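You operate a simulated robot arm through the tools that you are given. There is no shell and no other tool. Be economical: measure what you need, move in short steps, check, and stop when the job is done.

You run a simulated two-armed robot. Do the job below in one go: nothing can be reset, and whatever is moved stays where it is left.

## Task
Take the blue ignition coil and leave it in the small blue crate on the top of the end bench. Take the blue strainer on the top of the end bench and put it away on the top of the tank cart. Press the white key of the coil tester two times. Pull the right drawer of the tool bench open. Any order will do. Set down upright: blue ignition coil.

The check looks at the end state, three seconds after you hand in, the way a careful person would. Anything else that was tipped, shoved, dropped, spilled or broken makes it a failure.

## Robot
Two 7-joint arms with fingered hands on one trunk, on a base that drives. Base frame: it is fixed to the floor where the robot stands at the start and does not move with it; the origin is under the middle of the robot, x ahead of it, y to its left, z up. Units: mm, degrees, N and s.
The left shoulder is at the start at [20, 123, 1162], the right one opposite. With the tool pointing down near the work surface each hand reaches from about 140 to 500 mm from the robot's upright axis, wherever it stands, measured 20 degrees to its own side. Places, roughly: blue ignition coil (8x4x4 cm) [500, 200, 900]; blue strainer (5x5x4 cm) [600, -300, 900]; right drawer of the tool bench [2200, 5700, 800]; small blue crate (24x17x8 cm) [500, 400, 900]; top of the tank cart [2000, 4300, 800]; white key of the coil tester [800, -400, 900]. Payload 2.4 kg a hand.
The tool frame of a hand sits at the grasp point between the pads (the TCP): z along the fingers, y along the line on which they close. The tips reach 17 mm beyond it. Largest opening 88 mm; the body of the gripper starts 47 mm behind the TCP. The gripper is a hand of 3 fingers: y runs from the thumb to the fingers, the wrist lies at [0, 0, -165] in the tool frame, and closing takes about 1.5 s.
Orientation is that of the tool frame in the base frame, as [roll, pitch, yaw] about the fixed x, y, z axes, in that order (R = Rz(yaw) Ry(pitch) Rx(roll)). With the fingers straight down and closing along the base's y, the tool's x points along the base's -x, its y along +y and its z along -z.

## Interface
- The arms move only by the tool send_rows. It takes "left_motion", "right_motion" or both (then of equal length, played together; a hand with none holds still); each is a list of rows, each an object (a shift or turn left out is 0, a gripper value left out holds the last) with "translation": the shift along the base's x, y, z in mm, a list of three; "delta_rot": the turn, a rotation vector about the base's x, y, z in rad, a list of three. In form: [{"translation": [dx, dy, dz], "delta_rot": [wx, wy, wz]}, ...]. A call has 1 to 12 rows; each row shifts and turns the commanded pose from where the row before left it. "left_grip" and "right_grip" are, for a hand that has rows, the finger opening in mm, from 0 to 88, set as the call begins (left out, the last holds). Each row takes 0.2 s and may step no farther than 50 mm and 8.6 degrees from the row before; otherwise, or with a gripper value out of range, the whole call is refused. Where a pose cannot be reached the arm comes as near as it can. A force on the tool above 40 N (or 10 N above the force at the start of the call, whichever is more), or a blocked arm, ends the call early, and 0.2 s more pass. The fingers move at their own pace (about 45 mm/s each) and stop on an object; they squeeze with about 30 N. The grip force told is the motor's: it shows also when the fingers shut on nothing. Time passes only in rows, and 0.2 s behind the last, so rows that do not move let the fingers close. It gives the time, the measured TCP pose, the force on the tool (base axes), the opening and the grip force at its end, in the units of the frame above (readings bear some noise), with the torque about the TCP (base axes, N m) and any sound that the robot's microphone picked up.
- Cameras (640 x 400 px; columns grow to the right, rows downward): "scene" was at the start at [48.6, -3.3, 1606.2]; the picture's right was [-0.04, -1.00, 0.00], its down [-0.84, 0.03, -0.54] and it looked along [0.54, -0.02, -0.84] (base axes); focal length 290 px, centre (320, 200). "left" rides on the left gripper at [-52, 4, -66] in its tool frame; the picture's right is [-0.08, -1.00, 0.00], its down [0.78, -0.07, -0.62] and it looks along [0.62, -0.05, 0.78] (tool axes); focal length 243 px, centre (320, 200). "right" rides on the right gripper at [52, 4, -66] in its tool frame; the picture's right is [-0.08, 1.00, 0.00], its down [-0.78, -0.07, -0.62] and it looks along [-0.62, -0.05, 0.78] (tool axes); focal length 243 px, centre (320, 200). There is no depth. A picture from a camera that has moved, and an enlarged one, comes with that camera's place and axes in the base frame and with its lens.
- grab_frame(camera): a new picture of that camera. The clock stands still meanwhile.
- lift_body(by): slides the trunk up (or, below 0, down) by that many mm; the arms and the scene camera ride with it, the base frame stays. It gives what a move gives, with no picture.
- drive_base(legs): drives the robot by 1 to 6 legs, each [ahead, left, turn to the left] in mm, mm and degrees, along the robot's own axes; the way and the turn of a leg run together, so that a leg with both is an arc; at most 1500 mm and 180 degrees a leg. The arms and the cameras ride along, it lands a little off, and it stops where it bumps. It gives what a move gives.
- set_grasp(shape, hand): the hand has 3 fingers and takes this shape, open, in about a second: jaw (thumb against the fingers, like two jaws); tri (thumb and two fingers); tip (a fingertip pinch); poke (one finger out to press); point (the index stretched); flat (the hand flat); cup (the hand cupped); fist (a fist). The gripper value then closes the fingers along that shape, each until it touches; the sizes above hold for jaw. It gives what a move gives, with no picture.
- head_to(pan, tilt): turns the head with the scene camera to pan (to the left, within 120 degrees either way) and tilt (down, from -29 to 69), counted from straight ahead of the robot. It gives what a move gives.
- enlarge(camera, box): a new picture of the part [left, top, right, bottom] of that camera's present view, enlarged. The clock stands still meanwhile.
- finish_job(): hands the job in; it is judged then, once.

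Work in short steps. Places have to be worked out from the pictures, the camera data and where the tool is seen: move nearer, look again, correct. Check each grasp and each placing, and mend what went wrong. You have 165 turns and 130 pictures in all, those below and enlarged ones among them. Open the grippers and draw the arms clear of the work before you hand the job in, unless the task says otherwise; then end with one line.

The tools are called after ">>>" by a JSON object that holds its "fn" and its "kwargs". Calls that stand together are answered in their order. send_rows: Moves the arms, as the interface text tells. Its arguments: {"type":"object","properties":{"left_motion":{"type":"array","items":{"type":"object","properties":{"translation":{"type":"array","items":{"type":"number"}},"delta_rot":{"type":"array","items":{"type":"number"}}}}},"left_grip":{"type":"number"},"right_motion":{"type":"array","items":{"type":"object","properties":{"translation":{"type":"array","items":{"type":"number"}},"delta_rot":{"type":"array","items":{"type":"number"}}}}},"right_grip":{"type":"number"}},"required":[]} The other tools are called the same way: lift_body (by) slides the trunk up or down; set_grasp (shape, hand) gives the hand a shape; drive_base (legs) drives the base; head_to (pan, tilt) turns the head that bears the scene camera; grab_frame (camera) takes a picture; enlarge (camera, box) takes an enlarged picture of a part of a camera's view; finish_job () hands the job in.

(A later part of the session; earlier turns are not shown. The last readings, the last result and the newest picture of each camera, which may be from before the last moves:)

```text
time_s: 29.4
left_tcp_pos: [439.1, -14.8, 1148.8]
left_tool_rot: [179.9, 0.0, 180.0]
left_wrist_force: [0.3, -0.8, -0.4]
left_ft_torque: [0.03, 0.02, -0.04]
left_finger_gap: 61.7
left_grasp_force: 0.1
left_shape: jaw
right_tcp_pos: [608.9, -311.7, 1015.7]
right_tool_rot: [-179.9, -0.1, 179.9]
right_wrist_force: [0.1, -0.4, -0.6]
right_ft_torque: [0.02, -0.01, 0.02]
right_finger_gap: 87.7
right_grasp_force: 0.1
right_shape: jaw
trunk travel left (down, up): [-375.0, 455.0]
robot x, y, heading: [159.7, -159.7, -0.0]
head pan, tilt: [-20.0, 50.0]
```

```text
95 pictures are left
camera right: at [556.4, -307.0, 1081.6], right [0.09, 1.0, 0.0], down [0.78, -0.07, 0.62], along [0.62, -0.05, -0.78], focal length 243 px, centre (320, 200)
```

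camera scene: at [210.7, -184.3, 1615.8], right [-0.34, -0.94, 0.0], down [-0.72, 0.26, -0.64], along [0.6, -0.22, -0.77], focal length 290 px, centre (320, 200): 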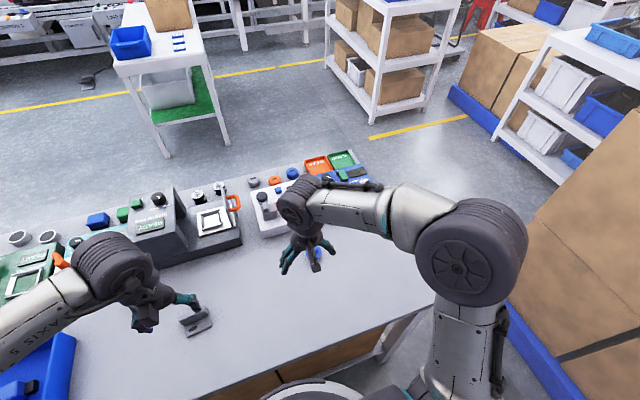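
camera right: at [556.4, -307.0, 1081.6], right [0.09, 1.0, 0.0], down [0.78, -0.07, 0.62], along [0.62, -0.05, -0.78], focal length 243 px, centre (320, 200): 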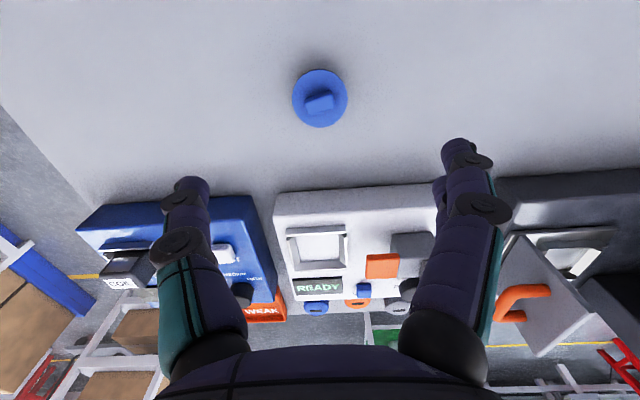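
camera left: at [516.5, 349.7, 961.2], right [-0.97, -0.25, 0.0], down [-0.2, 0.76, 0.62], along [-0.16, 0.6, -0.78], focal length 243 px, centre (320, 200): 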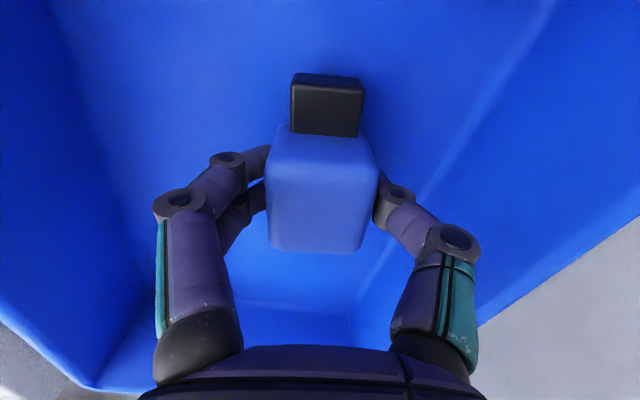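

I need the strainer's side profile, so I enlarge the scene view beside the hand.

>>> {"fn": "enlarge", "kwargs": {"camera": "scene", "box": [270, 190, 400, 280]}}

>>> {"fn": "enlarge", "kwargs": {"camera": "right", "box": [270, 40, 370, 150]}}

```text
4.44 times, centred on (335, 235) of scene
camera zoom: at [211.6, -184.5, 1615.7], right [-0.34, -0.94, 0.0], down [-0.72, 0.26, -0.64], along [0.6, -0.22, -0.77], focal length 1287 px, centre (253, 44)
```

zoom: 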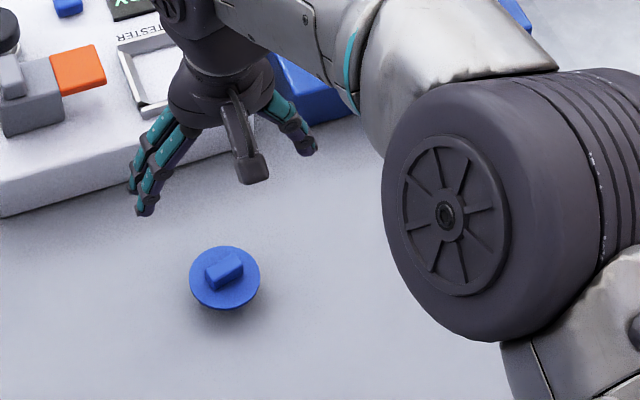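

```text
3.64 times, centred on (320, 95) of right
camera zoom: at [556.4, -307.0, 1081.6], right [0.09, 1.0, 0.0], down [0.78, -0.07, 0.62], along [0.62, -0.05, -0.78], focal length 882 px, centre (320, 582)
```

zoom: 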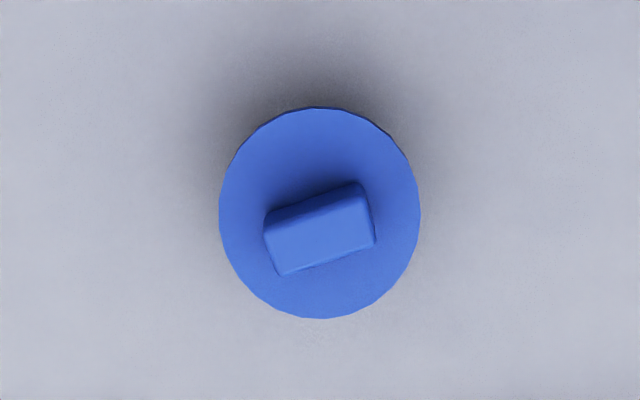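

The strainer is a 50 mm disc with a small handle, centred near (613,-312). I go down over it to z 935 and re-check alignment.

>>> {"fn": "send_rows", "kwargs": {"right_motion": [{"translation": [4, 0, -40]}, {"translation": [0, 0, -40]}]}}

>>> {"fn": "grab_frame", "kwargs": {"camera": "right"}}

>>> {"fn": "enlarge", "kwargs": {"camera": "scene", "box": [270, 190, 400, 280]}}

```text
time_s: 30.0
left_tcp_pos: [438.3, -16.1, 1148.6]
left_tool_rot: [-179.9, 0.0, 179.9]
left_wrist_force: [1.3, 0.5, 0.2]
left_ft_torque: [0.04, -0.05, 0.0]
left_finger_gap: 61.8
left_grasp_force: 0.1
left_shape: jaw
right_tcp_pos: [615.6, -312.2, 937.3]
right_tool_rot: [179.9, -0.1, 179.9]
right_wrist_force: [0.4, 0.4, -0.7]
right_ft_torque: [-0.01, 0.0, -0.02]
right_finger_gap: 88.0
right_grasp_force: 0.1
right_shape: jaw
trunk travel left (down, up): [-375.0, 455.0]
robot x, y, heading: [159.3, -158.6, -0.2]
head pan, tilt: [-20.0, 50.0]
```

```text
92 pictures are left
camera right: at [562.2, -306.4, 1002.6], right [0.09, 1.0, 0.0], down [0.78, -0.07, 0.62], along [0.62, -0.05, -0.78], focal length 243 px, centre (320, 200)
```

right: 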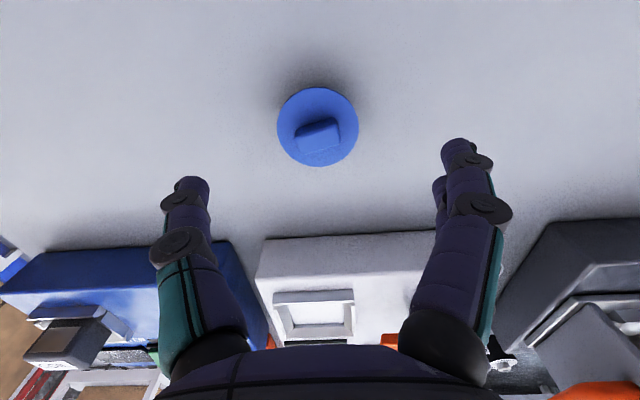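

```text
4.44 times, centred on (335, 235) of scene
camera zoom: at [210.9, -184.4, 1615.8], right [-0.34, -0.94, 0.0], down [-0.72, 0.26, -0.64], along [0.6, -0.22, -0.77], focal length 1287 px, centre (253, 44)
```

zoom: 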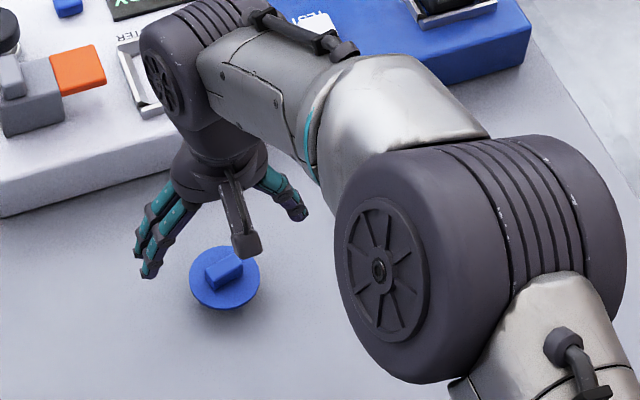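

The disc is at about z 866 and x 616, centred in y. I descend to TCP 874 carefully.

>>> {"fn": "send_rows", "kwargs": {"right_motion": [{"translation": [0, 0, -25]}, {"translation": [0, 0, -20]}, {"translation": [0, 0, -15]}, {"translation": [0, 0, -3]}]}}

>>> {"fn": "grab_frame", "kwargs": {"camera": "right"}}

>>> {"fn": "enlarge", "kwargs": {"camera": "scene", "box": [270, 190, 400, 280]}}

```text
time_s: 31.0
left_tcp_pos: [438.8, -16.2, 1148.3]
left_tool_rot: [-180.0, 0.0, 180.0]
left_wrist_force: [-0.6, 0.0, 0.4]
left_ft_torque: [0.02, -0.02, -0.03]
left_finger_gap: 62.0
left_grasp_force: 0.0
left_shape: jaw
right_tcp_pos: [612.5, -311.2, 875.3]
right_tool_rot: [-180.0, 0.0, 179.9]
right_wrist_force: [-0.3, 0.8, 0.1]
right_ft_torque: [0.0, 0.02, 0.0]
right_finger_gap: 87.9
right_grasp_force: 0.0
right_shape: jaw
trunk travel left (down, up): [-375.0, 455.0]
robot x, y, heading: [160.4, -158.9, -0.4]
head pan, tilt: [-20.0, 50.0]
```

```text
90 pictures are left
camera right: at [560.3, -306.4, 940.0], right [0.09, 1.0, 0.0], down [0.78, -0.07, 0.62], along [0.62, -0.05, -0.78], focal length 243 px, centre (320, 200)
```

right: 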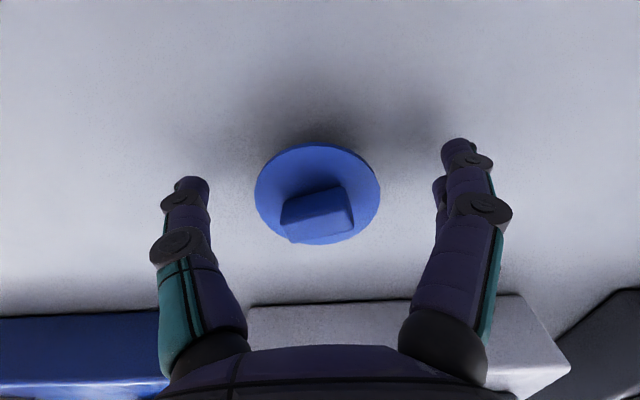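

```text
4.44 times, centred on (335, 235) of scene
camera zoom: at [210.9, -184.4, 1615.8], right [-0.34, -0.94, 0.0], down [-0.72, 0.26, -0.64], along [0.6, -0.22, -0.77], focal length 1287 px, centre (253, 44)
```

zoom: 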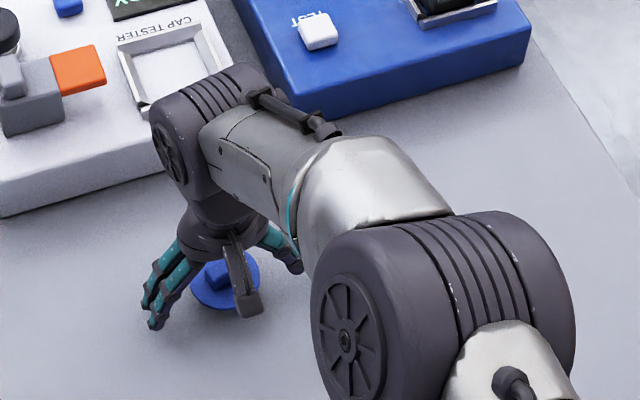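

The disc appears at about z 864, and the tips are at about 858. I go 5 mm lower and 4 mm ahead, watching for bench contact.

>>> {"fn": "send_rows", "kwargs": {"right_motion": [{"translation": [3, 0, -2]}, {"translation": [1, 0, -2]}, {"translation": [0, 0, -2]}]}}

```text
time_s: 31.8
left_tcp_pos: [438.1, -15.1, 1148.9]
left_tool_rot: [179.9, 0.0, 179.9]
left_wrist_force: [0.9, -1.1, -0.2]
left_ft_torque: [-0.05, 0.01, -0.04]
left_finger_gap: 61.8
left_grasp_force: 0.1
left_shape: jaw
right_tcp_pos: [616.9, -310.2, 869.4]
right_tool_rot: [180.0, 0.0, 179.7]
right_wrist_force: [-0.7, 0.0, -0.5]
right_ft_torque: [0.0, -0.03, 0.02]
right_finger_gap: 88.0
right_grasp_force: 0.0
right_shape: jaw
trunk travel left (down, up): [-375.0, 455.0]
robot x, y, heading: [160.1, -159.4, -0.2]
head pan, tilt: [-20.0, 50.0]
```

No contact. I close on the disc rim.

>>> {"fn": "send_rows", "kwargs": {"right_motion": [{"translation": [0, 0, 0]}, {"translation": [0, 0, 0]}, {"translation": [0, 0, 0]}, {"translation": [0, 0, 0]}, {"translation": [0, 0, 0]}, {"translation": [0, 0, 0]}, {"translation": [0, 0, 0]}], "right_grip": 30}}

>>> {"fn": "grab_frame", "kwargs": {"camera": "right"}}

```text
time_s: 33.4
left_tcp_pos: [439.4, -16.1, 1149.5]
left_tool_rot: [-180.0, 0.0, 179.8]
left_wrist_force: [0.5, -0.7, 0.5]
left_ft_torque: [-0.02, -0.03, 0.0]
left_finger_gap: 62.0
left_grasp_force: 0.1
left_shape: jaw
right_tcp_pos: [618.1, -311.1, 869.9]
right_tool_rot: [-180.0, 0.0, 179.8]
right_wrist_force: [0.1, 0.1, -0.1]
right_ft_torque: [0.02, 0.01, 0.02]
right_finger_gap: 23.1
right_grasp_force: 30.7
right_shape: jaw
trunk travel left (down, up): [-375.0, 455.0]
robot x, y, heading: [163.4, -155.1, -0.2]
head pan, tilt: [-20.0, 50.0]
```

```text
88 pictures are left
camera right: at [564.6, -306.4, 934.4], right [0.09, 1.0, 0.0], down [0.78, -0.07, 0.62], along [0.62, -0.05, -0.78], focal length 243 px, centre (320, 200)
```

right: 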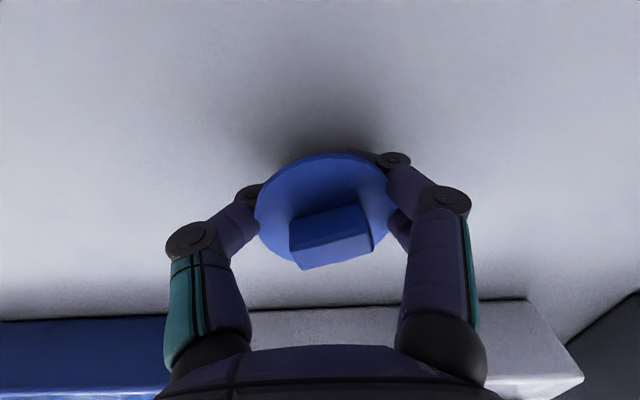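

The fingers have closed around the body under the flange, with 30 N of grip. I lift it and check.

>>> {"fn": "send_rows", "kwargs": {"right_motion": [{"translation": [0, 0, 10]}, {"translation": [0, 0, 20]}, {"translation": [0, 0, 40]}, {"translation": [-5, 0, 45]}, {"translation": [-20, 0, 45]}, {"translation": [-30, 0, 45]}, {"translation": [-30, 0, 45]}]}}

>>> {"fn": "grab_frame", "kwargs": {"camera": "right"}}

>>> {"fn": "grab_frame", "kwargs": {"camera": "scene"}}

```text
refused: row 6 steps farther than a row can; nothing moved
```

```text
87 pictures are left
camera right: at [564.6, -306.4, 934.4], right [0.09, 1.0, 0.0], down [0.78, -0.07, 0.62], along [0.62, -0.05, -0.78], focal length 243 px, centre (320, 200)
```

right: 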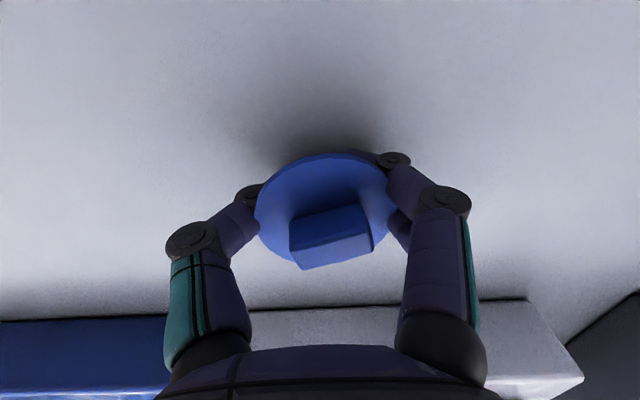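

```text
86 pictures are left
camera scene: at [210.9, -184.4, 1615.8], right [-0.34, -0.94, 0.0], down [-0.72, 0.26, -0.64], along [0.6, -0.22, -0.77], focal length 290 px, centre (320, 200)
```

scene: 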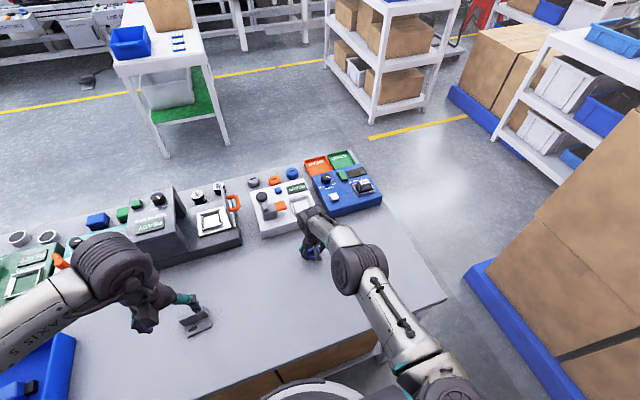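

The rows were too long, so I repeat the lift with shorter ones.

>>> {"fn": "send_rows", "kwargs": {"right_motion": [{"translation": [0, 0, 10]}, {"translation": [0, 0, 20]}, {"translation": [0, 0, 40]}, {"translation": [0, 0, 45]}, {"translation": [-20, 0, 40]}, {"translation": [-30, 0, 38]}, {"translation": [-30, 0, 38]}]}}

>>> {"fn": "grab_frame", "kwargs": {"camera": "right"}}

```text
time_s: 35.0
left_tcp_pos: [437.3, -15.1, 1148.9]
left_tool_rot: [180.0, 0.0, 179.8]
left_wrist_force: [-0.6, -0.1, -0.4]
left_ft_torque: [-0.01, -0.02, 0.0]
left_finger_gap: 61.7
left_grasp_force: 0.0
left_shape: jaw
right_tcp_pos: [536.6, -310.2, 1099.0]
right_tool_rot: [180.0, 0.1, 179.8]
right_wrist_force: [1.0, -0.5, 0.2]
right_ft_torque: [0.02, -0.01, 0.0]
right_finger_gap: 22.4
right_grasp_force: 30.3
right_shape: jaw
trunk travel left (down, up): [-375.0, 455.0]
robot x, y, heading: [160.3, -156.9, -0.1]
head pan, tilt: [-20.0, 50.0]
```

```text
85 pictures are left
camera right: at [484.5, -306.2, 1165.4], right [0.09, 1.0, 0.0], down [0.78, -0.07, 0.62], along [0.62, -0.05, -0.78], focal length 243 px, centre (320, 200)
```

right: 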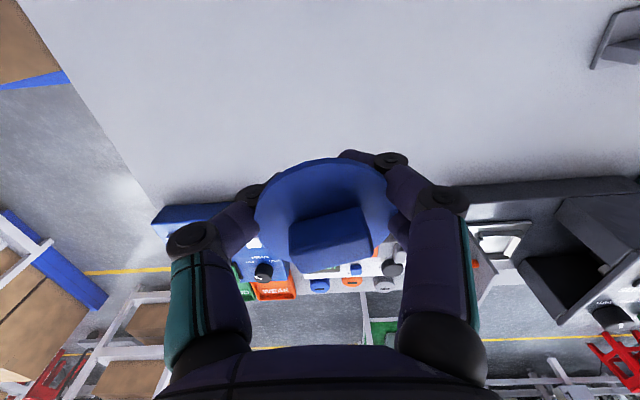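

The strainer is held. I tuck the right hand in, back away from the bench and turn left to face +y. Then I will slide along the bench's right end through the gap.

>>> {"fn": "send_rows", "kwargs": {"right_motion": [{"translation": [-22, 15, 14]}, {"translation": [-22, 15, 14]}, {"translation": [-22, 15, 14]}]}}

>>> {"fn": "drive_base", "kwargs": {"legs": [[-200, 0, 0], [0, -190, 0], [0, 0, 90]]}}

>>> {"fn": "head_to", "kwargs": {"pan": -60, "tilt": 45}}

>>> {"fn": "grab_frame", "kwargs": {"camera": "scene"}}

```text
time_s: 35.8
left_tcp_pos: [437.9, -15.4, 1148.3]
left_tool_rot: [180.0, 0.0, 179.9]
left_wrist_force: [0.0, -0.5, -0.2]
left_ft_torque: [0.02, -0.01, -0.01]
left_finger_gap: 62.0
left_grasp_force: 0.2
left_shape: jaw
right_tcp_pos: [471.5, -266.9, 1142.2]
right_tool_rot: [180.0, 0.0, 179.8]
right_wrist_force: [-0.5, 0.1, -0.5]
right_ft_torque: [0.01, -0.02, 0.01]
right_finger_gap: 22.4
right_grasp_force: 30.2
right_shape: jaw
trunk travel left (down, up): [-375.0, 455.0]
robot x, y, heading: [161.1, -160.4, -0.6]
head pan, tilt: [-20.0, 50.0]
```

```text
time_s: 42.4
left_tcp_pos: [-179.1, -67.1, 1150.0]
left_tool_rot: [179.9, 0.0, -90.3]
left_wrist_force: [0.2, 0.0, 0.5]
left_ft_torque: [0.01, 0.02, 0.01]
left_finger_gap: 61.6
left_grasp_force: 0.0
left_shape: jaw
right_tcp_pos: [72.7, -33.7, 1141.1]
right_tool_rot: [180.0, 0.0, -90.3]
right_wrist_force: [-0.3, -0.4, -0.6]
right_ft_torque: [-0.01, -0.01, 0.01]
right_finger_gap: 22.2
right_grasp_force: 30.3
right_shape: jaw
trunk travel left (down, up): [-375.0, 455.0]
robot x, y, heading: [-38.8, -346.5, 89.7]
head pan, tilt: [-20.0, 50.0]
```

```text
time_s: 43.5
left_tcp_pos: [-179.4, -66.3, 1149.0]
left_tool_rot: [-180.0, -0.1, -90.2]
left_wrist_force: [-0.3, 0.2, 0.0]
left_ft_torque: [0.01, 0.02, 0.0]
left_finger_gap: 62.0
left_grasp_force: 0.0
left_shape: jaw
right_tcp_pos: [71.2, -34.0, 1140.8]
right_tool_rot: [-180.0, 0.0, -90.2]
right_wrist_force: [-0.1, 0.5, -1.4]
right_ft_torque: [-0.02, 0.01, 0.0]
right_finger_gap: 22.0
right_grasp_force: 30.4
right_shape: jaw
trunk travel left (down, up): [-375.0, 455.0]
robot x, y, heading: [-38.3, -346.3, 89.7]
head pan, tilt: [-60.0, 45.0]
```

```text
84 pictures are left
camera scene: at [30.0, -326.4, 1622.7], right [0.5, -0.87, 0.0], down [-0.61, -0.35, -0.71], along [0.61, 0.35, -0.71], focal length 290 px, centre (320, 200)
```

scene: 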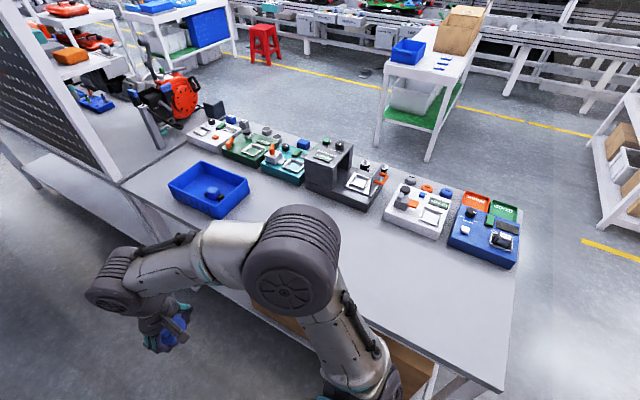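

The bench's right edge is at y≈-607 and the pallet face at y≈-1255. I back to y≈-880, midway in the gap, then look before sliding.

>>> {"fn": "drive_base", "kwargs": {"legs": [[-533, 0, 0]]}}

>>> {"fn": "head_to", "kwargs": {"pan": -90, "tilt": 50}}

>>> {"fn": "grab_frame", "kwargs": {"camera": "scene"}}

>>> {"fn": "grab_frame", "kwargs": {"camera": "left"}}

```text
time_s: 46.5
left_tcp_pos: [-183.1, -597.1, 1149.4]
left_tool_rot: [180.0, -0.1, -90.4]
left_wrist_force: [0.3, -0.2, 0.7]
left_ft_torque: [0.01, -0.05, 0.0]
left_finger_gap: 62.0
left_grasp_force: 0.0
left_shape: jaw
right_tcp_pos: [67.1, -564.4, 1141.0]
right_tool_rot: [180.0, 0.0, -90.4]
right_wrist_force: [-0.4, -0.4, 1.1]
right_ft_torque: [0.02, 0.01, 0.05]
right_finger_gap: 21.9
right_grasp_force: 29.8
right_shape: jaw
trunk travel left (down, up): [-375.0, 455.0]
robot x, y, heading: [-43.9, -877.2, 89.6]
head pan, tilt: [-60.0, 45.0]
```

```text
time_s: 47.5
left_tcp_pos: [-183.8, -595.1, 1148.3]
left_tool_rot: [180.0, -0.1, -90.4]
left_wrist_force: [0.1, -0.1, -1.2]
left_ft_torque: [-0.04, -0.02, 0.01]
left_finger_gap: 61.8
left_grasp_force: 0.0
left_shape: jaw
right_tcp_pos: [68.0, -563.0, 1141.5]
right_tool_rot: [-180.0, 0.0, -90.3]
right_wrist_force: [-0.4, 0.3, 0.3]
right_ft_torque: [0.01, -0.03, 0.0]
right_finger_gap: 22.1
right_grasp_force: 29.9
right_shape: jaw
trunk travel left (down, up): [-375.0, 455.0]
robot x, y, heading: [-41.7, -874.3, 89.4]
head pan, tilt: [-90.0, 50.0]
```

```text
83 pictures are left
camera scene: at [32.8, -896.6, 1615.8], right [-0.01, -1.0, 0.0], down [-0.77, 0.01, -0.64], along [0.64, 0.0, -0.77], focal length 290 px, centre (320, 200)
```

scene: 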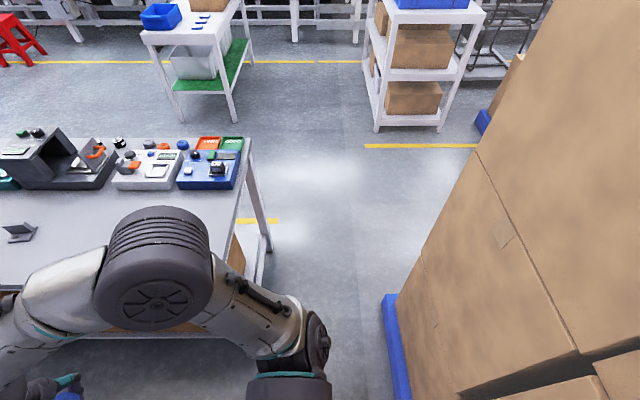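

```text
82 pictures are left
camera left: at [-186.6, -544.2, 1215.7], right [1.0, 0.08, 0.0], down [0.06, -0.78, 0.62], along [0.05, -0.62, -0.78], focal length 243 px, centre (320, 200)
```

left: 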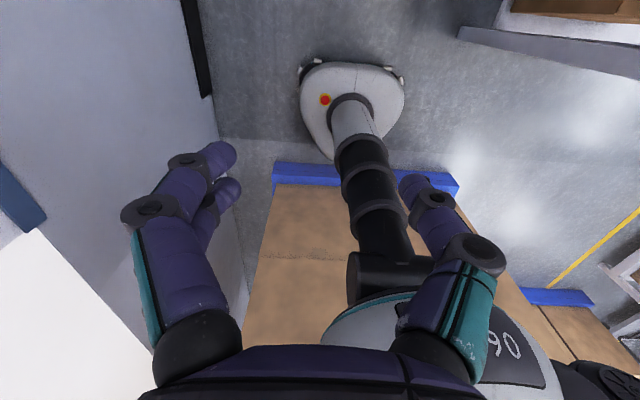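

The gap is clear on both sides: base about −687 to −1157 between the legs at −590 and the pallet at −1225. I slide right 950 mm to stand beside the coil tester.

>>> {"fn": "drive_base", "kwargs": {"legs": [[0, -475, 0.4], [0, -475, 0]]}}

>>> {"fn": "head_to", "kwargs": {"pan": 10, "tilt": 60}}

>>> {"fn": "grab_frame", "kwargs": {"camera": "scene"}}

```text
time_s: 52.8
left_tcp_pos: [770.3, -592.4, 1147.1]
left_tool_rot: [-180.0, 0.0, -89.3]
left_wrist_force: [-0.2, 0.6, -0.2]
left_ft_torque: [0.0, 0.02, -0.01]
left_finger_gap: 61.9
left_grasp_force: 0.1
left_shape: jaw
right_tcp_pos: [1020.0, -554.8, 1140.9]
right_tool_rot: [180.0, 0.1, -89.3]
right_wrist_force: [0.0, 0.3, -1.2]
right_ft_torque: [-0.04, -0.01, 0.02]
right_finger_gap: 22.2
right_grasp_force: 29.9
right_shape: jaw
trunk travel left (down, up): [-375.0, 455.0]
robot x, y, heading: [913.4, -868.8, 90.7]
head pan, tilt: [-90.0, 50.0]
```

```text
time_s: 54.5
left_tcp_pos: [769.8, -592.8, 1149.4]
left_tool_rot: [-180.0, 0.1, -89.4]
left_wrist_force: [0.3, -0.1, -0.6]
left_ft_torque: [-0.03, 0.02, 0.0]
left_finger_gap: 61.9
left_grasp_force: 0.0
left_shape: jaw
right_tcp_pos: [1019.6, -554.8, 1141.1]
right_tool_rot: [180.0, 0.0, -89.2]
right_wrist_force: [1.2, 0.7, 1.1]
right_ft_torque: [-0.04, 0.0, -0.03]
right_finger_gap: 21.9
right_grasp_force: 29.9
right_shape: jaw
trunk travel left (down, up): [-375.0, 455.0]
robot x, y, heading: [915.1, -869.7, 91.1]
head pan, tilt: [10.0, 60.0]
```

```text
81 pictures are left
camera scene: at [901.2, -824.0, 1603.2], right [0.98, 0.19, 0.0], down [0.16, -0.85, -0.5], along [-0.09, 0.49, -0.87], focal length 290 px, centre (320, 200)
```

scene: 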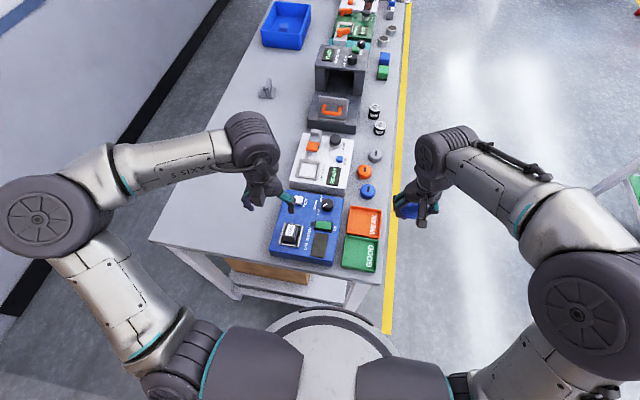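

Excellent view of the blue tester. I enlarge it.

>>> {"fn": "enlarge", "kwargs": {"camera": "scene", "box": [240, 170, 400, 280]}}

>>> {"fn": "set_grasp", "kwargs": {"hand": "left", "shape": "poke"}}

>>> {"fn": "enlarge", "kwargs": {"camera": "scene", "box": [230, 110, 370, 230]}}

>>> {"fn": "grab_frame", "kwargs": {"camera": "left"}}

```text
3.64 times, centred on (320, 225) of scene
camera zoom: at [901.2, -824.0, 1603.2], right [0.98, 0.19, 0.0], down [0.16, -0.85, -0.5], along [-0.09, 0.49, -0.87], focal length 1053 px, centre (320, 109)
```

zoom: 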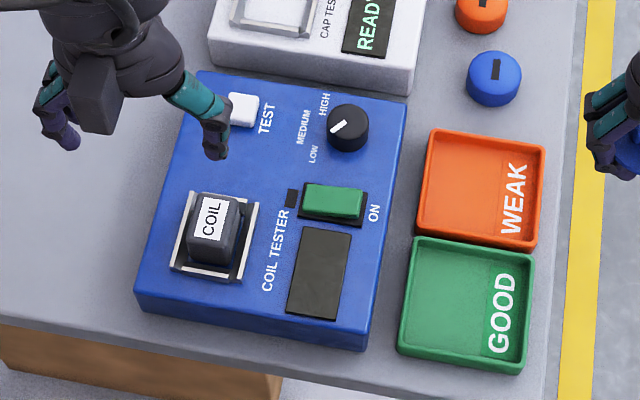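

```text
time_s: 55.4
left_tcp_pos: [769.6, -591.3, 1148.0]
left_tool_rot: [180.0, 0.0, -89.3]
left_wrist_force: [-0.7, -0.2, 0.4]
left_ft_torque: [-0.02, 0.0, -0.01]
left_finger_gap: 0.0
left_grasp_force: 0.1
left_shape: poke
right_tcp_pos: [1019.2, -556.0, 1142.4]
right_tool_rot: [179.9, 0.0, -89.3]
right_wrist_force: [0.0, -0.3, 0.5]
right_ft_torque: [-0.02, 0.01, -0.02]
right_finger_gap: 21.9
right_grasp_force: 30.2
right_shape: jaw
trunk travel left (down, up): [-375.0, 455.0]
robot x, y, heading: [916.0, -872.0, 90.6]
head pan, tilt: [10.0, 60.0]
```

```text
3.33 times, centred on (300, 170) of scene
camera zoom: at [901.1, -824.0, 1603.2], right [0.98, 0.19, 0.0], down [0.16, -0.85, -0.5], along [-0.09, 0.49, -0.87], focal length 966 px, centre (387, 300)
```

zoom: 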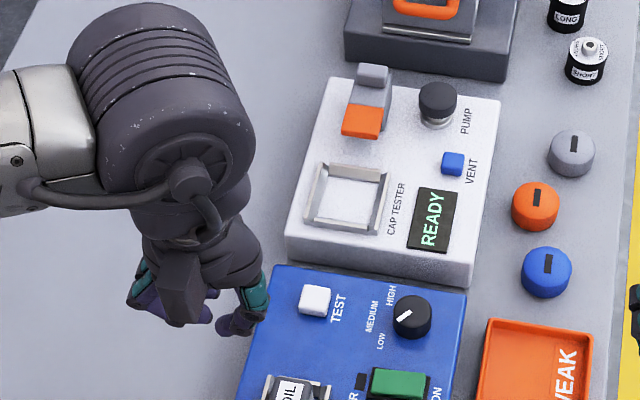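

```text
78 pictures are left
camera left: at [764.2, -540.5, 1215.7], right [1.0, 0.1, 0.0], down [0.08, -0.78, 0.62], along [0.06, -0.62, -0.78], focal length 243 px, centre (320, 200)
```

left: 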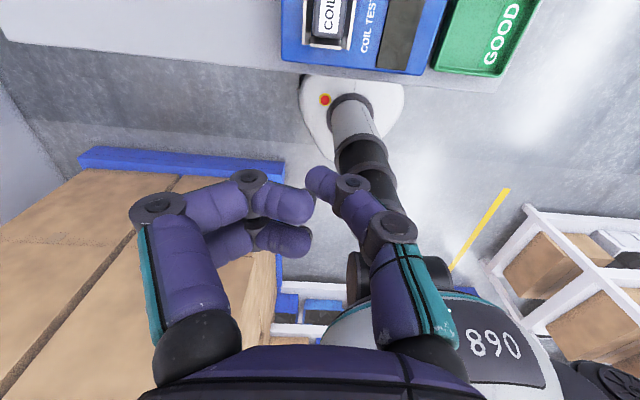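

The white key is the "TEST" button at about (770,-437,895). I check the poke shape up close.

>>> {"fn": "enlarge", "kwargs": {"camera": "left", "box": [120, 130, 460, 360]}}

>>> {"fn": "enlarge", "kwargs": {"camera": "scene", "box": [230, 150, 310, 220]}}

```text
1.74 times, centred on (290, 245) of left
camera zoom: at [764.2, -540.5, 1215.7], right [1.0, 0.1, 0.0], down [0.08, -0.78, 0.62], along [0.06, -0.62, -0.78], focal length 422 px, centre (372, 122)
```

zoom: 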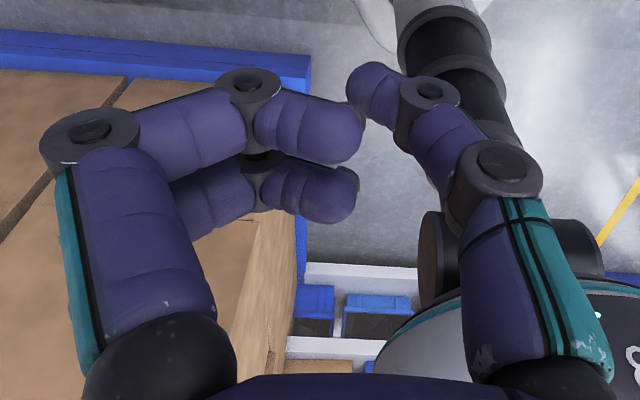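

```text
5.71 times, centred on (270, 185) of scene
camera zoom: at [901.1, -824.0, 1603.2], right [0.98, 0.19, 0.0], down [0.16, -0.85, -0.5], along [-0.09, 0.49, -0.87], focal length 1655 px, centre (606, 286)
```

zoom: 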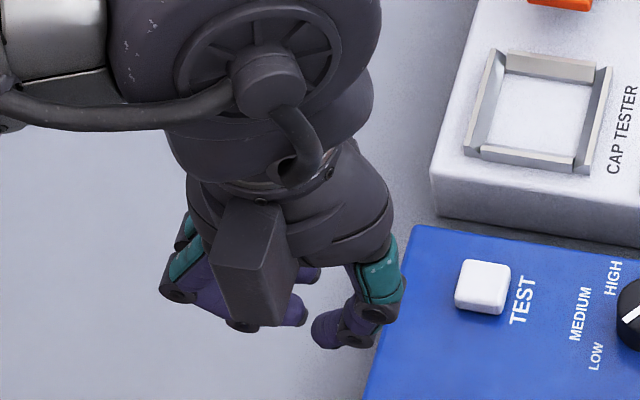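

All the fingers look half curled, so I try the opening value at 88 to see if the poking finger stretches.

>>> {"fn": "send_rows", "kwargs": {"left_motion": [{"translation": [0, 0, 0]}, {"translation": [0, 0, 0]}, {"translation": [0, 0, 0]}, {"translation": [0, 0, 0]}, {"translation": [0, 0, 0]}, {"translation": [0, 0, 0]}], "left_grip": 88}}

>>> {"fn": "enlarge", "kwargs": {"camera": "left", "box": [120, 130, 460, 360]}}

```text
time_s: 56.8
left_tcp_pos: [769.4, -592.4, 1148.9]
left_tool_rot: [180.0, 0.0, -89.3]
left_wrist_force: [0.7, -0.1, 0.2]
left_ft_torque: [-0.01, 0.0, 0.01]
left_finger_gap: 0.0
left_grasp_force: 0.1
left_shape: poke
right_tcp_pos: [1019.0, -555.0, 1140.9]
right_tool_rot: [-180.0, 0.0, -89.2]
right_wrist_force: [0.4, 0.4, -0.2]
right_ft_torque: [0.01, -0.03, -0.03]
right_finger_gap: 22.3
right_grasp_force: 29.9
right_shape: jaw
trunk travel left (down, up): [-375.0, 455.0]
robot x, y, heading: [914.6, -868.9, 90.5]
head pan, tilt: [10.0, 60.0]
```

```text
1.74 times, centred on (290, 245) of left
camera zoom: at [764.2, -540.5, 1215.7], right [1.0, 0.1, 0.0], down [0.08, -0.78, 0.62], along [0.06, -0.62, -0.78], focal length 422 px, centre (372, 122)
```

zoom: 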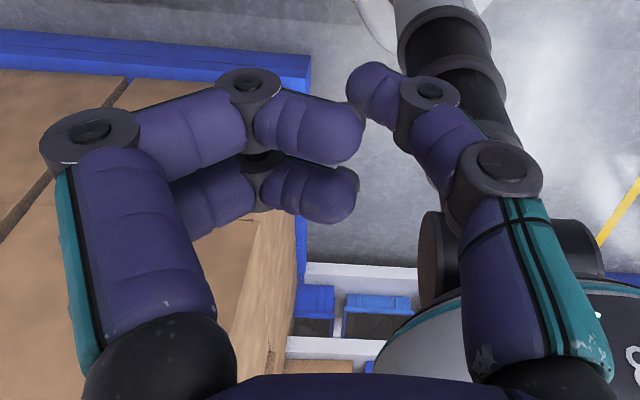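

The thumb tip sits on the tool axis, about 15 mm beyond the TCP, so that is the poking point. I move above the key at (770,-437), tip about 80 mm above it.

>>> {"fn": "send_rows", "kwargs": {"left_motion": [{"translation": [0, 40, 0]}, {"translation": [0, 40, -20]}, {"translation": [0, 40, -30]}, {"translation": [0, 35, -40]}, {"translation": [0, 0, -40]}, {"translation": [0, 0, -30]}]}}

>>> {"fn": "enlarge", "kwargs": {"camera": "scene", "box": [230, 130, 370, 230]}}

>>> {"fn": "grab_frame", "kwargs": {"camera": "left"}}

```text
refused: row 4 steps farther than a row can; nothing moved
```

```text
4.00 times, centred on (300, 180) of scene
camera zoom: at [901.1, -824.0, 1603.2], right [0.98, 0.19, 0.0], down [0.16, -0.85, -0.5], along [-0.09, 0.49, -0.87], focal length 1159 px, centre (400, 280)
```

zoom: 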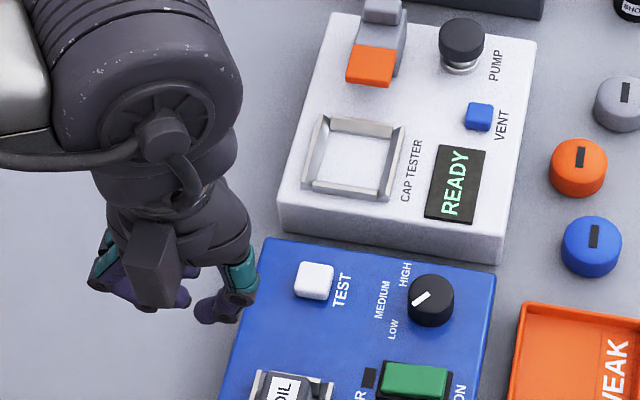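

```text
73 pictures are left
camera left: at [764.2, -540.5, 1215.7], right [1.0, 0.1, 0.0], down [0.08, -0.78, 0.62], along [0.06, -0.62, -0.78], focal length 243 px, centre (320, 200)
```

left: 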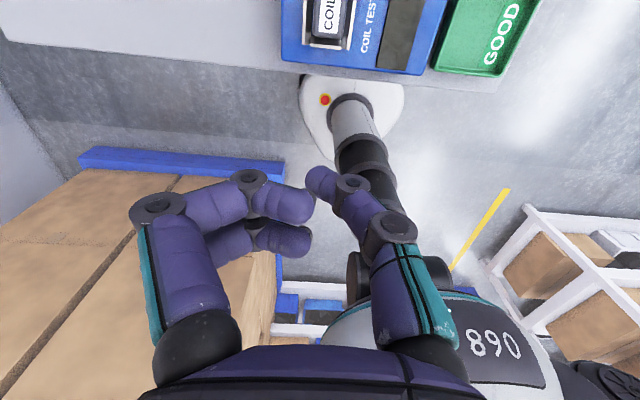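

The row was too long, so I redo it with smaller steps.

>>> {"fn": "send_rows", "kwargs": {"left_motion": [{"translation": [0, 40, 0]}, {"translation": [0, 40, -20]}, {"translation": [0, 40, -25]}, {"translation": [0, 35, -30]}, {"translation": [0, 0, -45]}, {"translation": [0, 0, -40]}]}}

>>> {"fn": "grab_frame", "kwargs": {"camera": "left"}}

>>> {"fn": "enlarge", "kwargs": {"camera": "scene", "box": [230, 130, 370, 230]}}

```text
time_s: 58.2
left_tcp_pos: [768.5, -437.6, 988.7]
left_tool_rot: [179.9, 0.0, -89.3]
left_wrist_force: [0.0, 0.4, 0.0]
left_ft_torque: [0.02, 0.03, 0.02]
left_finger_gap: 0.0
left_grasp_force: 0.0
left_shape: poke
right_tcp_pos: [1019.3, -553.9, 1142.0]
right_tool_rot: [180.0, 0.0, -89.3]
right_wrist_force: [-0.2, 0.8, -0.2]
right_ft_torque: [0.03, -0.01, 0.03]
right_finger_gap: 22.0
right_grasp_force: 29.5
right_shape: jaw
trunk travel left (down, up): [-375.0, 455.0]
robot x, y, heading: [913.8, -868.0, 90.4]
head pan, tilt: [10.0, 60.0]
```

```text
72 pictures are left
camera left: at [763.6, -386.1, 1055.2], right [1.0, 0.1, 0.0], down [0.08, -0.78, 0.62], along [0.06, -0.62, -0.78], focal length 243 px, centre (320, 200)
```

left: 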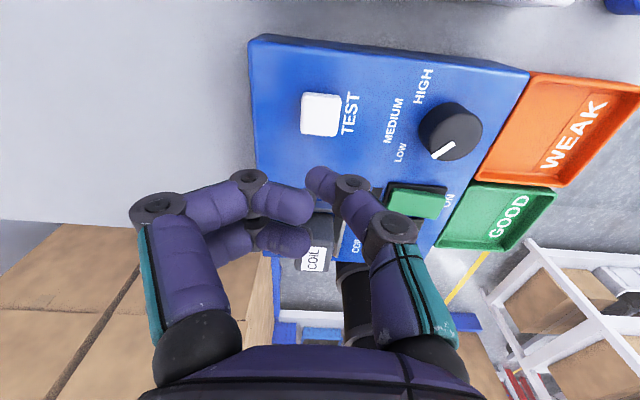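

```text
4.00 times, centred on (300, 180) of scene
camera zoom: at [901.1, -823.6, 1603.2], right [0.98, 0.19, 0.0], down [0.16, -0.85, -0.5], along [-0.09, 0.49, -0.87], focal length 1159 px, centre (400, 280)
```

zoom: 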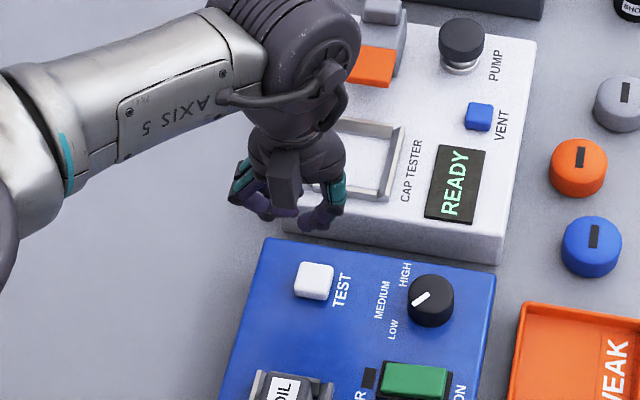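

The key top is at about (769,-439,898). I descend until the tip is about 10 mm above it and look.

>>> {"fn": "send_rows", "kwargs": {"left_motion": [{"translation": [0.5, -1.5, -30]}, {"translation": [0, 0, -25]}, {"translation": [0, 0, -8]}]}}

>>> {"fn": "grab_frame", "kwargs": {"camera": "left"}}

>>> {"fn": "enlarge", "kwargs": {"camera": "scene", "box": [260, 160, 340, 220]}}

```text
time_s: 59.0
left_tcp_pos: [769.3, -439.4, 925.3]
left_tool_rot: [-180.0, 0.1, -89.3]
left_wrist_force: [0.1, -0.3, -0.1]
left_ft_torque: [0.02, 0.02, -0.03]
left_finger_gap: 0.1
left_grasp_force: 0.0
left_shape: poke
right_tcp_pos: [1019.1, -554.1, 1141.7]
right_tool_rot: [-179.9, 0.0, -89.3]
right_wrist_force: [-0.8, -0.1, -0.7]
right_ft_torque: [0.0, -0.05, 0.04]
right_finger_gap: 21.8
right_grasp_force: 29.7
right_shape: jaw
trunk travel left (down, up): [-375.0, 455.0]
robot x, y, heading: [913.3, -867.2, 90.6]
head pan, tilt: [10.0, 60.0]
```

```text
70 pictures are left
camera left: at [764.5, -387.9, 991.9], right [1.0, 0.1, 0.0], down [0.08, -0.78, 0.62], along [0.06, -0.62, -0.78], focal length 243 px, centre (320, 200)
```

left: 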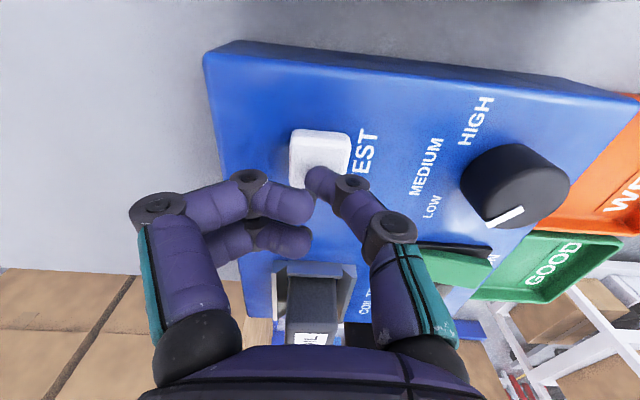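

```text
6.67 times, centred on (300, 190) of scene
camera zoom: at [901.2, -824.0, 1603.2], right [0.98, 0.19, 0.0], down [0.16, -0.85, -0.5], along [-0.09, 0.49, -0.87], focal length 1931 px, centre (453, 267)
```

zoom: 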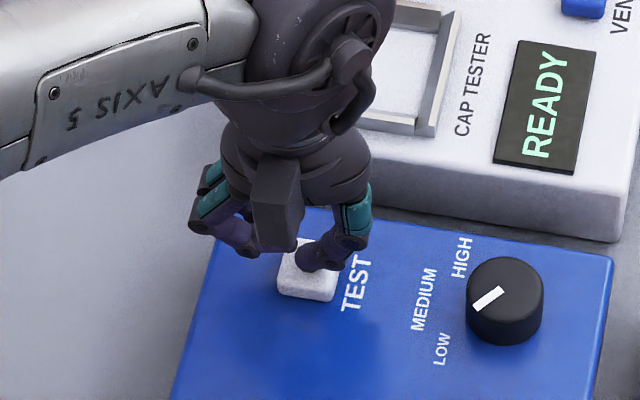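

The tip is centred above the key. I press down in 2 mm steps.

>>> {"fn": "send_rows", "kwargs": {"left_motion": [{"translation": [0, 0, -3]}, {"translation": [0, 0, -3]}, {"translation": [0, 0, -2]}]}}

>>> {"fn": "send_rows", "kwargs": {"left_motion": [{"translation": [0, 0, -2]}, {"translation": [0, 0, 0]}]}}

>>> {"fn": "send_rows", "kwargs": {"left_motion": [{"translation": [0, 0, -2]}, {"translation": [0, 0, 0]}]}}

```text
time_s: 59.8
left_tcp_pos: [769.8, -438.4, 917.9]
left_tool_rot: [180.0, 0.0, -89.4]
left_wrist_force: [1.5, -1.2, 8.6]
left_ft_torque: [-0.03, -0.02, 0.01]
left_finger_gap: 0.0
left_grasp_force: 0.0
left_shape: poke
right_tcp_pos: [1018.4, -555.3, 1140.9]
right_tool_rot: [179.9, 0.0, -89.3]
right_wrist_force: [-0.3, 0.1, 1.0]
right_ft_torque: [0.02, 0.0, 0.03]
right_finger_gap: 22.0
right_grasp_force: 29.9
right_shape: jaw
trunk travel left (down, up): [-375.0, 455.0]
robot x, y, heading: [914.4, -868.1, 91.0]
head pan, tilt: [10.0, 60.0]
heard: click
```

```text
time_s: 60.4
left_tcp_pos: [768.3, -437.9, 916.5]
left_tool_rot: [180.0, 0.2, -89.3]
left_wrist_force: [3.1, 0.1, 17.2]
left_ft_torque: [0.01, -0.01, 0.02]
left_finger_gap: 0.0
left_grasp_force: 0.1
left_shape: poke
right_tcp_pos: [1020.2, -555.4, 1141.3]
right_tool_rot: [-180.0, 0.1, -89.4]
right_wrist_force: [0.5, -0.5, -0.6]
right_ft_torque: [-0.01, 0.02, -0.02]
right_finger_gap: 22.2
right_grasp_force: 30.3
right_shape: jaw
trunk travel left (down, up): [-375.0, 455.0]
robot x, y, heading: [915.0, -869.2, 90.7]
head pan, tilt: [10.0, 60.0]
```

```text
time_s: 61.0
left_tcp_pos: [769.4, -438.8, 916.1]
left_tool_rot: [-180.0, 0.3, -89.4]
left_wrist_force: [4.2, 4.0, 24.7]
left_ft_torque: [0.06, -0.05, -0.03]
left_finger_gap: 0.0
left_grasp_force: 0.0
left_shape: poke
right_tcp_pos: [1020.3, -556.4, 1141.1]
right_tool_rot: [-179.9, 0.0, -89.4]
right_wrist_force: [-0.4, -0.1, -0.4]
right_ft_torque: [0.01, 0.03, -0.01]
right_finger_gap: 21.7
right_grasp_force: 29.8
right_shape: jaw
trunk travel left (down, up): [-375.0, 455.0]
robot x, y, heading: [915.0, -866.9, 90.7]
head pan, tilt: [10.0, 60.0]
```

I heard one click, so the first press is registered and bottomed out. I lift clear (15 mm).

>>> {"fn": "send_rows", "kwargs": {"left_motion": [{"translation": [0, 0, 6]}, {"translation": [0, 0, 9]}, {"translation": [0, 0, 0]}, {"translation": [0, 0, 0]}]}}

>>> {"fn": "enlarge", "kwargs": {"camera": "scene", "box": [260, 160, 340, 220]}}

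```text
time_s: 62.0
left_tcp_pos: [769.2, -439.6, 929.4]
left_tool_rot: [180.0, -0.1, -89.3]
left_wrist_force: [-0.2, 0.5, 0.1]
left_ft_torque: [-0.01, -0.02, 0.02]
left_finger_gap: 0.3
left_grasp_force: 0.1
left_shape: poke
right_tcp_pos: [1018.5, -555.2, 1142.0]
right_tool_rot: [-180.0, 0.0, -89.3]
right_wrist_force: [-0.2, -0.5, -0.2]
right_ft_torque: [0.01, -0.05, -0.01]
right_finger_gap: 21.9
right_grasp_force: 30.5
right_shape: jaw
trunk travel left (down, up): [-375.0, 455.0]
robot x, y, heading: [914.4, -871.2, 90.5]
head pan, tilt: [10.0, 60.0]
```

```text
6.67 times, centred on (300, 190) of scene
camera zoom: at [901.2, -824.0, 1603.2], right [0.98, 0.19, 0.0], down [0.16, -0.85, -0.5], along [-0.09, 0.49, -0.87], focal length 1931 px, centre (453, 267)
```

zoom: 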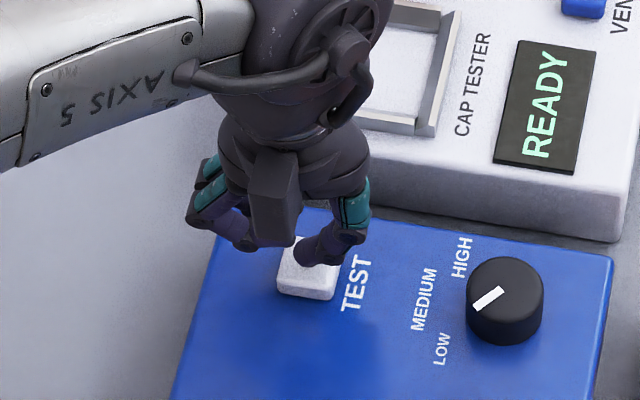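

The key has sprung back. Second press, to about the same depth.

>>> {"fn": "send_rows", "kwargs": {"left_motion": [{"translation": [0, 0, -5]}, {"translation": [0, 0, -4]}, {"translation": [0, 0, -3]}, {"translation": [0, 0, -2]}, {"translation": [0, 0, 0]}]}}

```text
time_s: 63.2
left_tcp_pos: [769.3, -439.1, 916.1]
left_tool_rot: [-180.0, 0.3, -89.3]
left_wrist_force: [2.6, -1.2, 21.4]
left_ft_torque: [-0.03, 0.01, 0.01]
left_finger_gap: 0.0
left_grasp_force: 0.1
left_shape: poke
right_tcp_pos: [1020.8, -556.3, 1141.5]
right_tool_rot: [179.9, 0.1, -89.4]
right_wrist_force: [0.7, 0.1, -0.7]
right_ft_torque: [-0.02, -0.01, 0.03]
right_finger_gap: 22.0
right_grasp_force: 29.9
right_shape: jaw
trunk travel left (down, up): [-375.0, 455.0]
robot x, y, heading: [914.0, -863.7, 90.6]
head pan, tilt: [10.0, 60.0]
heard: click
```

I heard the second click. I retract the left hand straight up, back to its tucked pose.

>>> {"fn": "send_rows", "kwargs": {"left_motion": [{"translation": [0, 0, 20]}, {"translation": [0, 0, 45]}, {"translation": [0, 0, 45]}, {"translation": [0, -20, 45]}, {"translation": [0, -40, 25]}, {"translation": [0, -40, 20]}, {"translation": [0, -40, 20]}]}}

>>> {"fn": "enlarge", "kwargs": {"camera": "scene", "box": [220, 130, 420, 280]}}

>>> {"fn": "set_grasp", "kwargs": {"hand": "left", "shape": "jaw"}}

>>> {"fn": "drive_base", "kwargs": {"legs": [[0, -690, 0]]}}

>>> {"fn": "head_to", "kwargs": {"pan": 0, "tilt": 22}}

>>> {"fn": "grab_frame", "kwargs": {"camera": "scene"}}

```text
time_s: 64.8
left_tcp_pos: [770.6, -579.3, 1134.2]
left_tool_rot: [-180.0, 0.0, -89.1]
left_wrist_force: [0.0, -0.2, 0.0]
left_ft_torque: [0.01, -0.01, 0.01]
left_finger_gap: 0.0
left_grasp_force: 0.1
left_shape: poke
right_tcp_pos: [1019.7, -554.7, 1141.2]
right_tool_rot: [180.0, 0.0, -89.3]
right_wrist_force: [0.6, 0.8, -0.2]
right_ft_torque: [-0.02, 0.01, 0.01]
right_finger_gap: 22.0
right_grasp_force: 29.9
right_shape: jaw
trunk travel left (down, up): [-375.0, 455.0]
robot x, y, heading: [912.0, -871.4, 90.6]
head pan, tilt: [10.0, 60.0]
```

```text
2.67 times, centred on (320, 205) of scene
camera zoom: at [901.0, -824.6, 1603.2], right [0.98, 0.19, 0.0], down [0.16, -0.85, -0.5], along [-0.09, 0.49, -0.87], focal length 772 px, centre (320, 187)
```

zoom: 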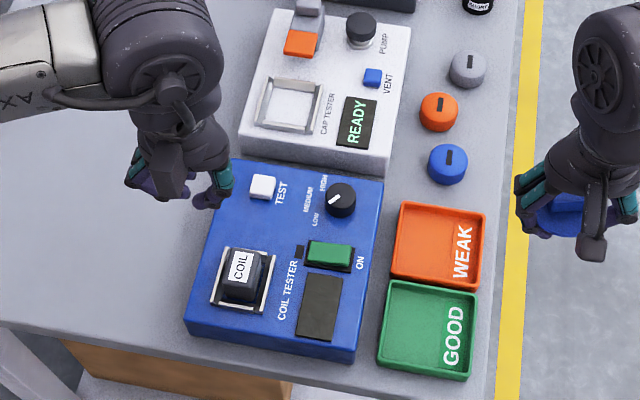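

```text
time_s: 65.7
left_tcp_pos: [769.6, -578.8, 1135.0]
left_tool_rot: [179.9, -0.1, -89.3]
left_wrist_force: [-0.4, 0.7, 0.1]
left_ft_torque: [0.03, 0.04, 0.02]
left_finger_gap: 88.1
left_grasp_force: 0.0
left_shape: jaw
right_tcp_pos: [1020.1, -553.9, 1142.1]
right_tool_rot: [-180.0, 0.0, -89.2]
right_wrist_force: [0.1, 0.1, 0.0]
right_ft_torque: [0.0, -0.01, -0.01]
right_finger_gap: 22.1
right_grasp_force: 30.4
right_shape: jaw
trunk travel left (down, up): [-375.0, 455.0]
robot x, y, heading: [912.6, -865.3, 90.5]
head pan, tilt: [10.0, 60.0]
```

```text
time_s: 69.5
left_tcp_pos: [1462.0, -570.9, 1135.0]
left_tool_rot: [-179.9, 0.0, -89.5]
left_wrist_force: [-0.2, -0.3, 0.0]
left_ft_torque: [0.02, 0.02, 0.01]
left_finger_gap: 87.9
left_grasp_force: 0.0
left_shape: jaw
right_tcp_pos: [1710.6, -547.9, 1140.7]
right_tool_rot: [-180.0, -0.1, -89.5]
right_wrist_force: [-0.3, 0.7, -0.1]
right_ft_torque: [0.0, 0.01, 0.03]
right_finger_gap: 21.9
right_grasp_force: 29.9
right_shape: jaw
trunk travel left (down, up): [-375.0, 455.0]
robot x, y, heading: [1606.6, -858.6, 90.4]
head pan, tilt: [10.0, 60.0]
```

```text
time_s: 70.6
left_tcp_pos: [1461.2, -570.3, 1134.3]
left_tool_rot: [-180.0, 0.0, -89.5]
left_wrist_force: [-1.0, -0.3, 0.1]
left_ft_torque: [0.02, 0.03, 0.0]
left_finger_gap: 88.1
left_grasp_force: 0.0
left_shape: jaw
right_tcp_pos: [1710.4, -548.1, 1141.2]
right_tool_rot: [-179.9, 0.0, -89.5]
right_wrist_force: [0.5, 0.5, 0.4]
right_ft_torque: [0.03, -0.03, 0.04]
right_finger_gap: 21.9
right_grasp_force: 29.9
right_shape: jaw
trunk travel left (down, up): [-375.0, 455.0]
robot x, y, heading: [1606.5, -861.6, 90.4]
head pan, tilt: [0.0, 22.0]
```

```text
66 pictures are left
camera scene: at [1602.7, -789.1, 1658.0], right [1.0, 0.01, 0.0], down [0.0, -0.38, -0.93], along [-0.01, 0.93, -0.38], focal length 290 px, centre (320, 200)
```

scene: 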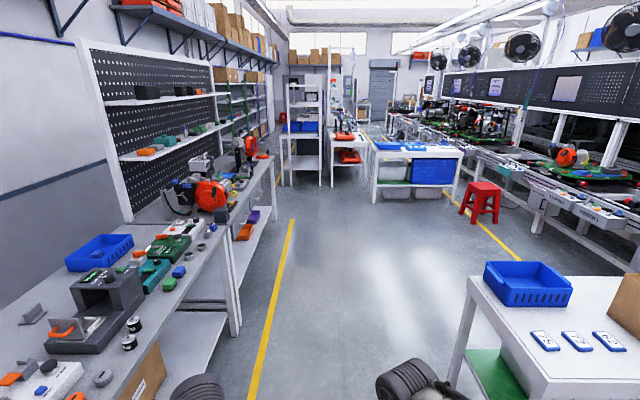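

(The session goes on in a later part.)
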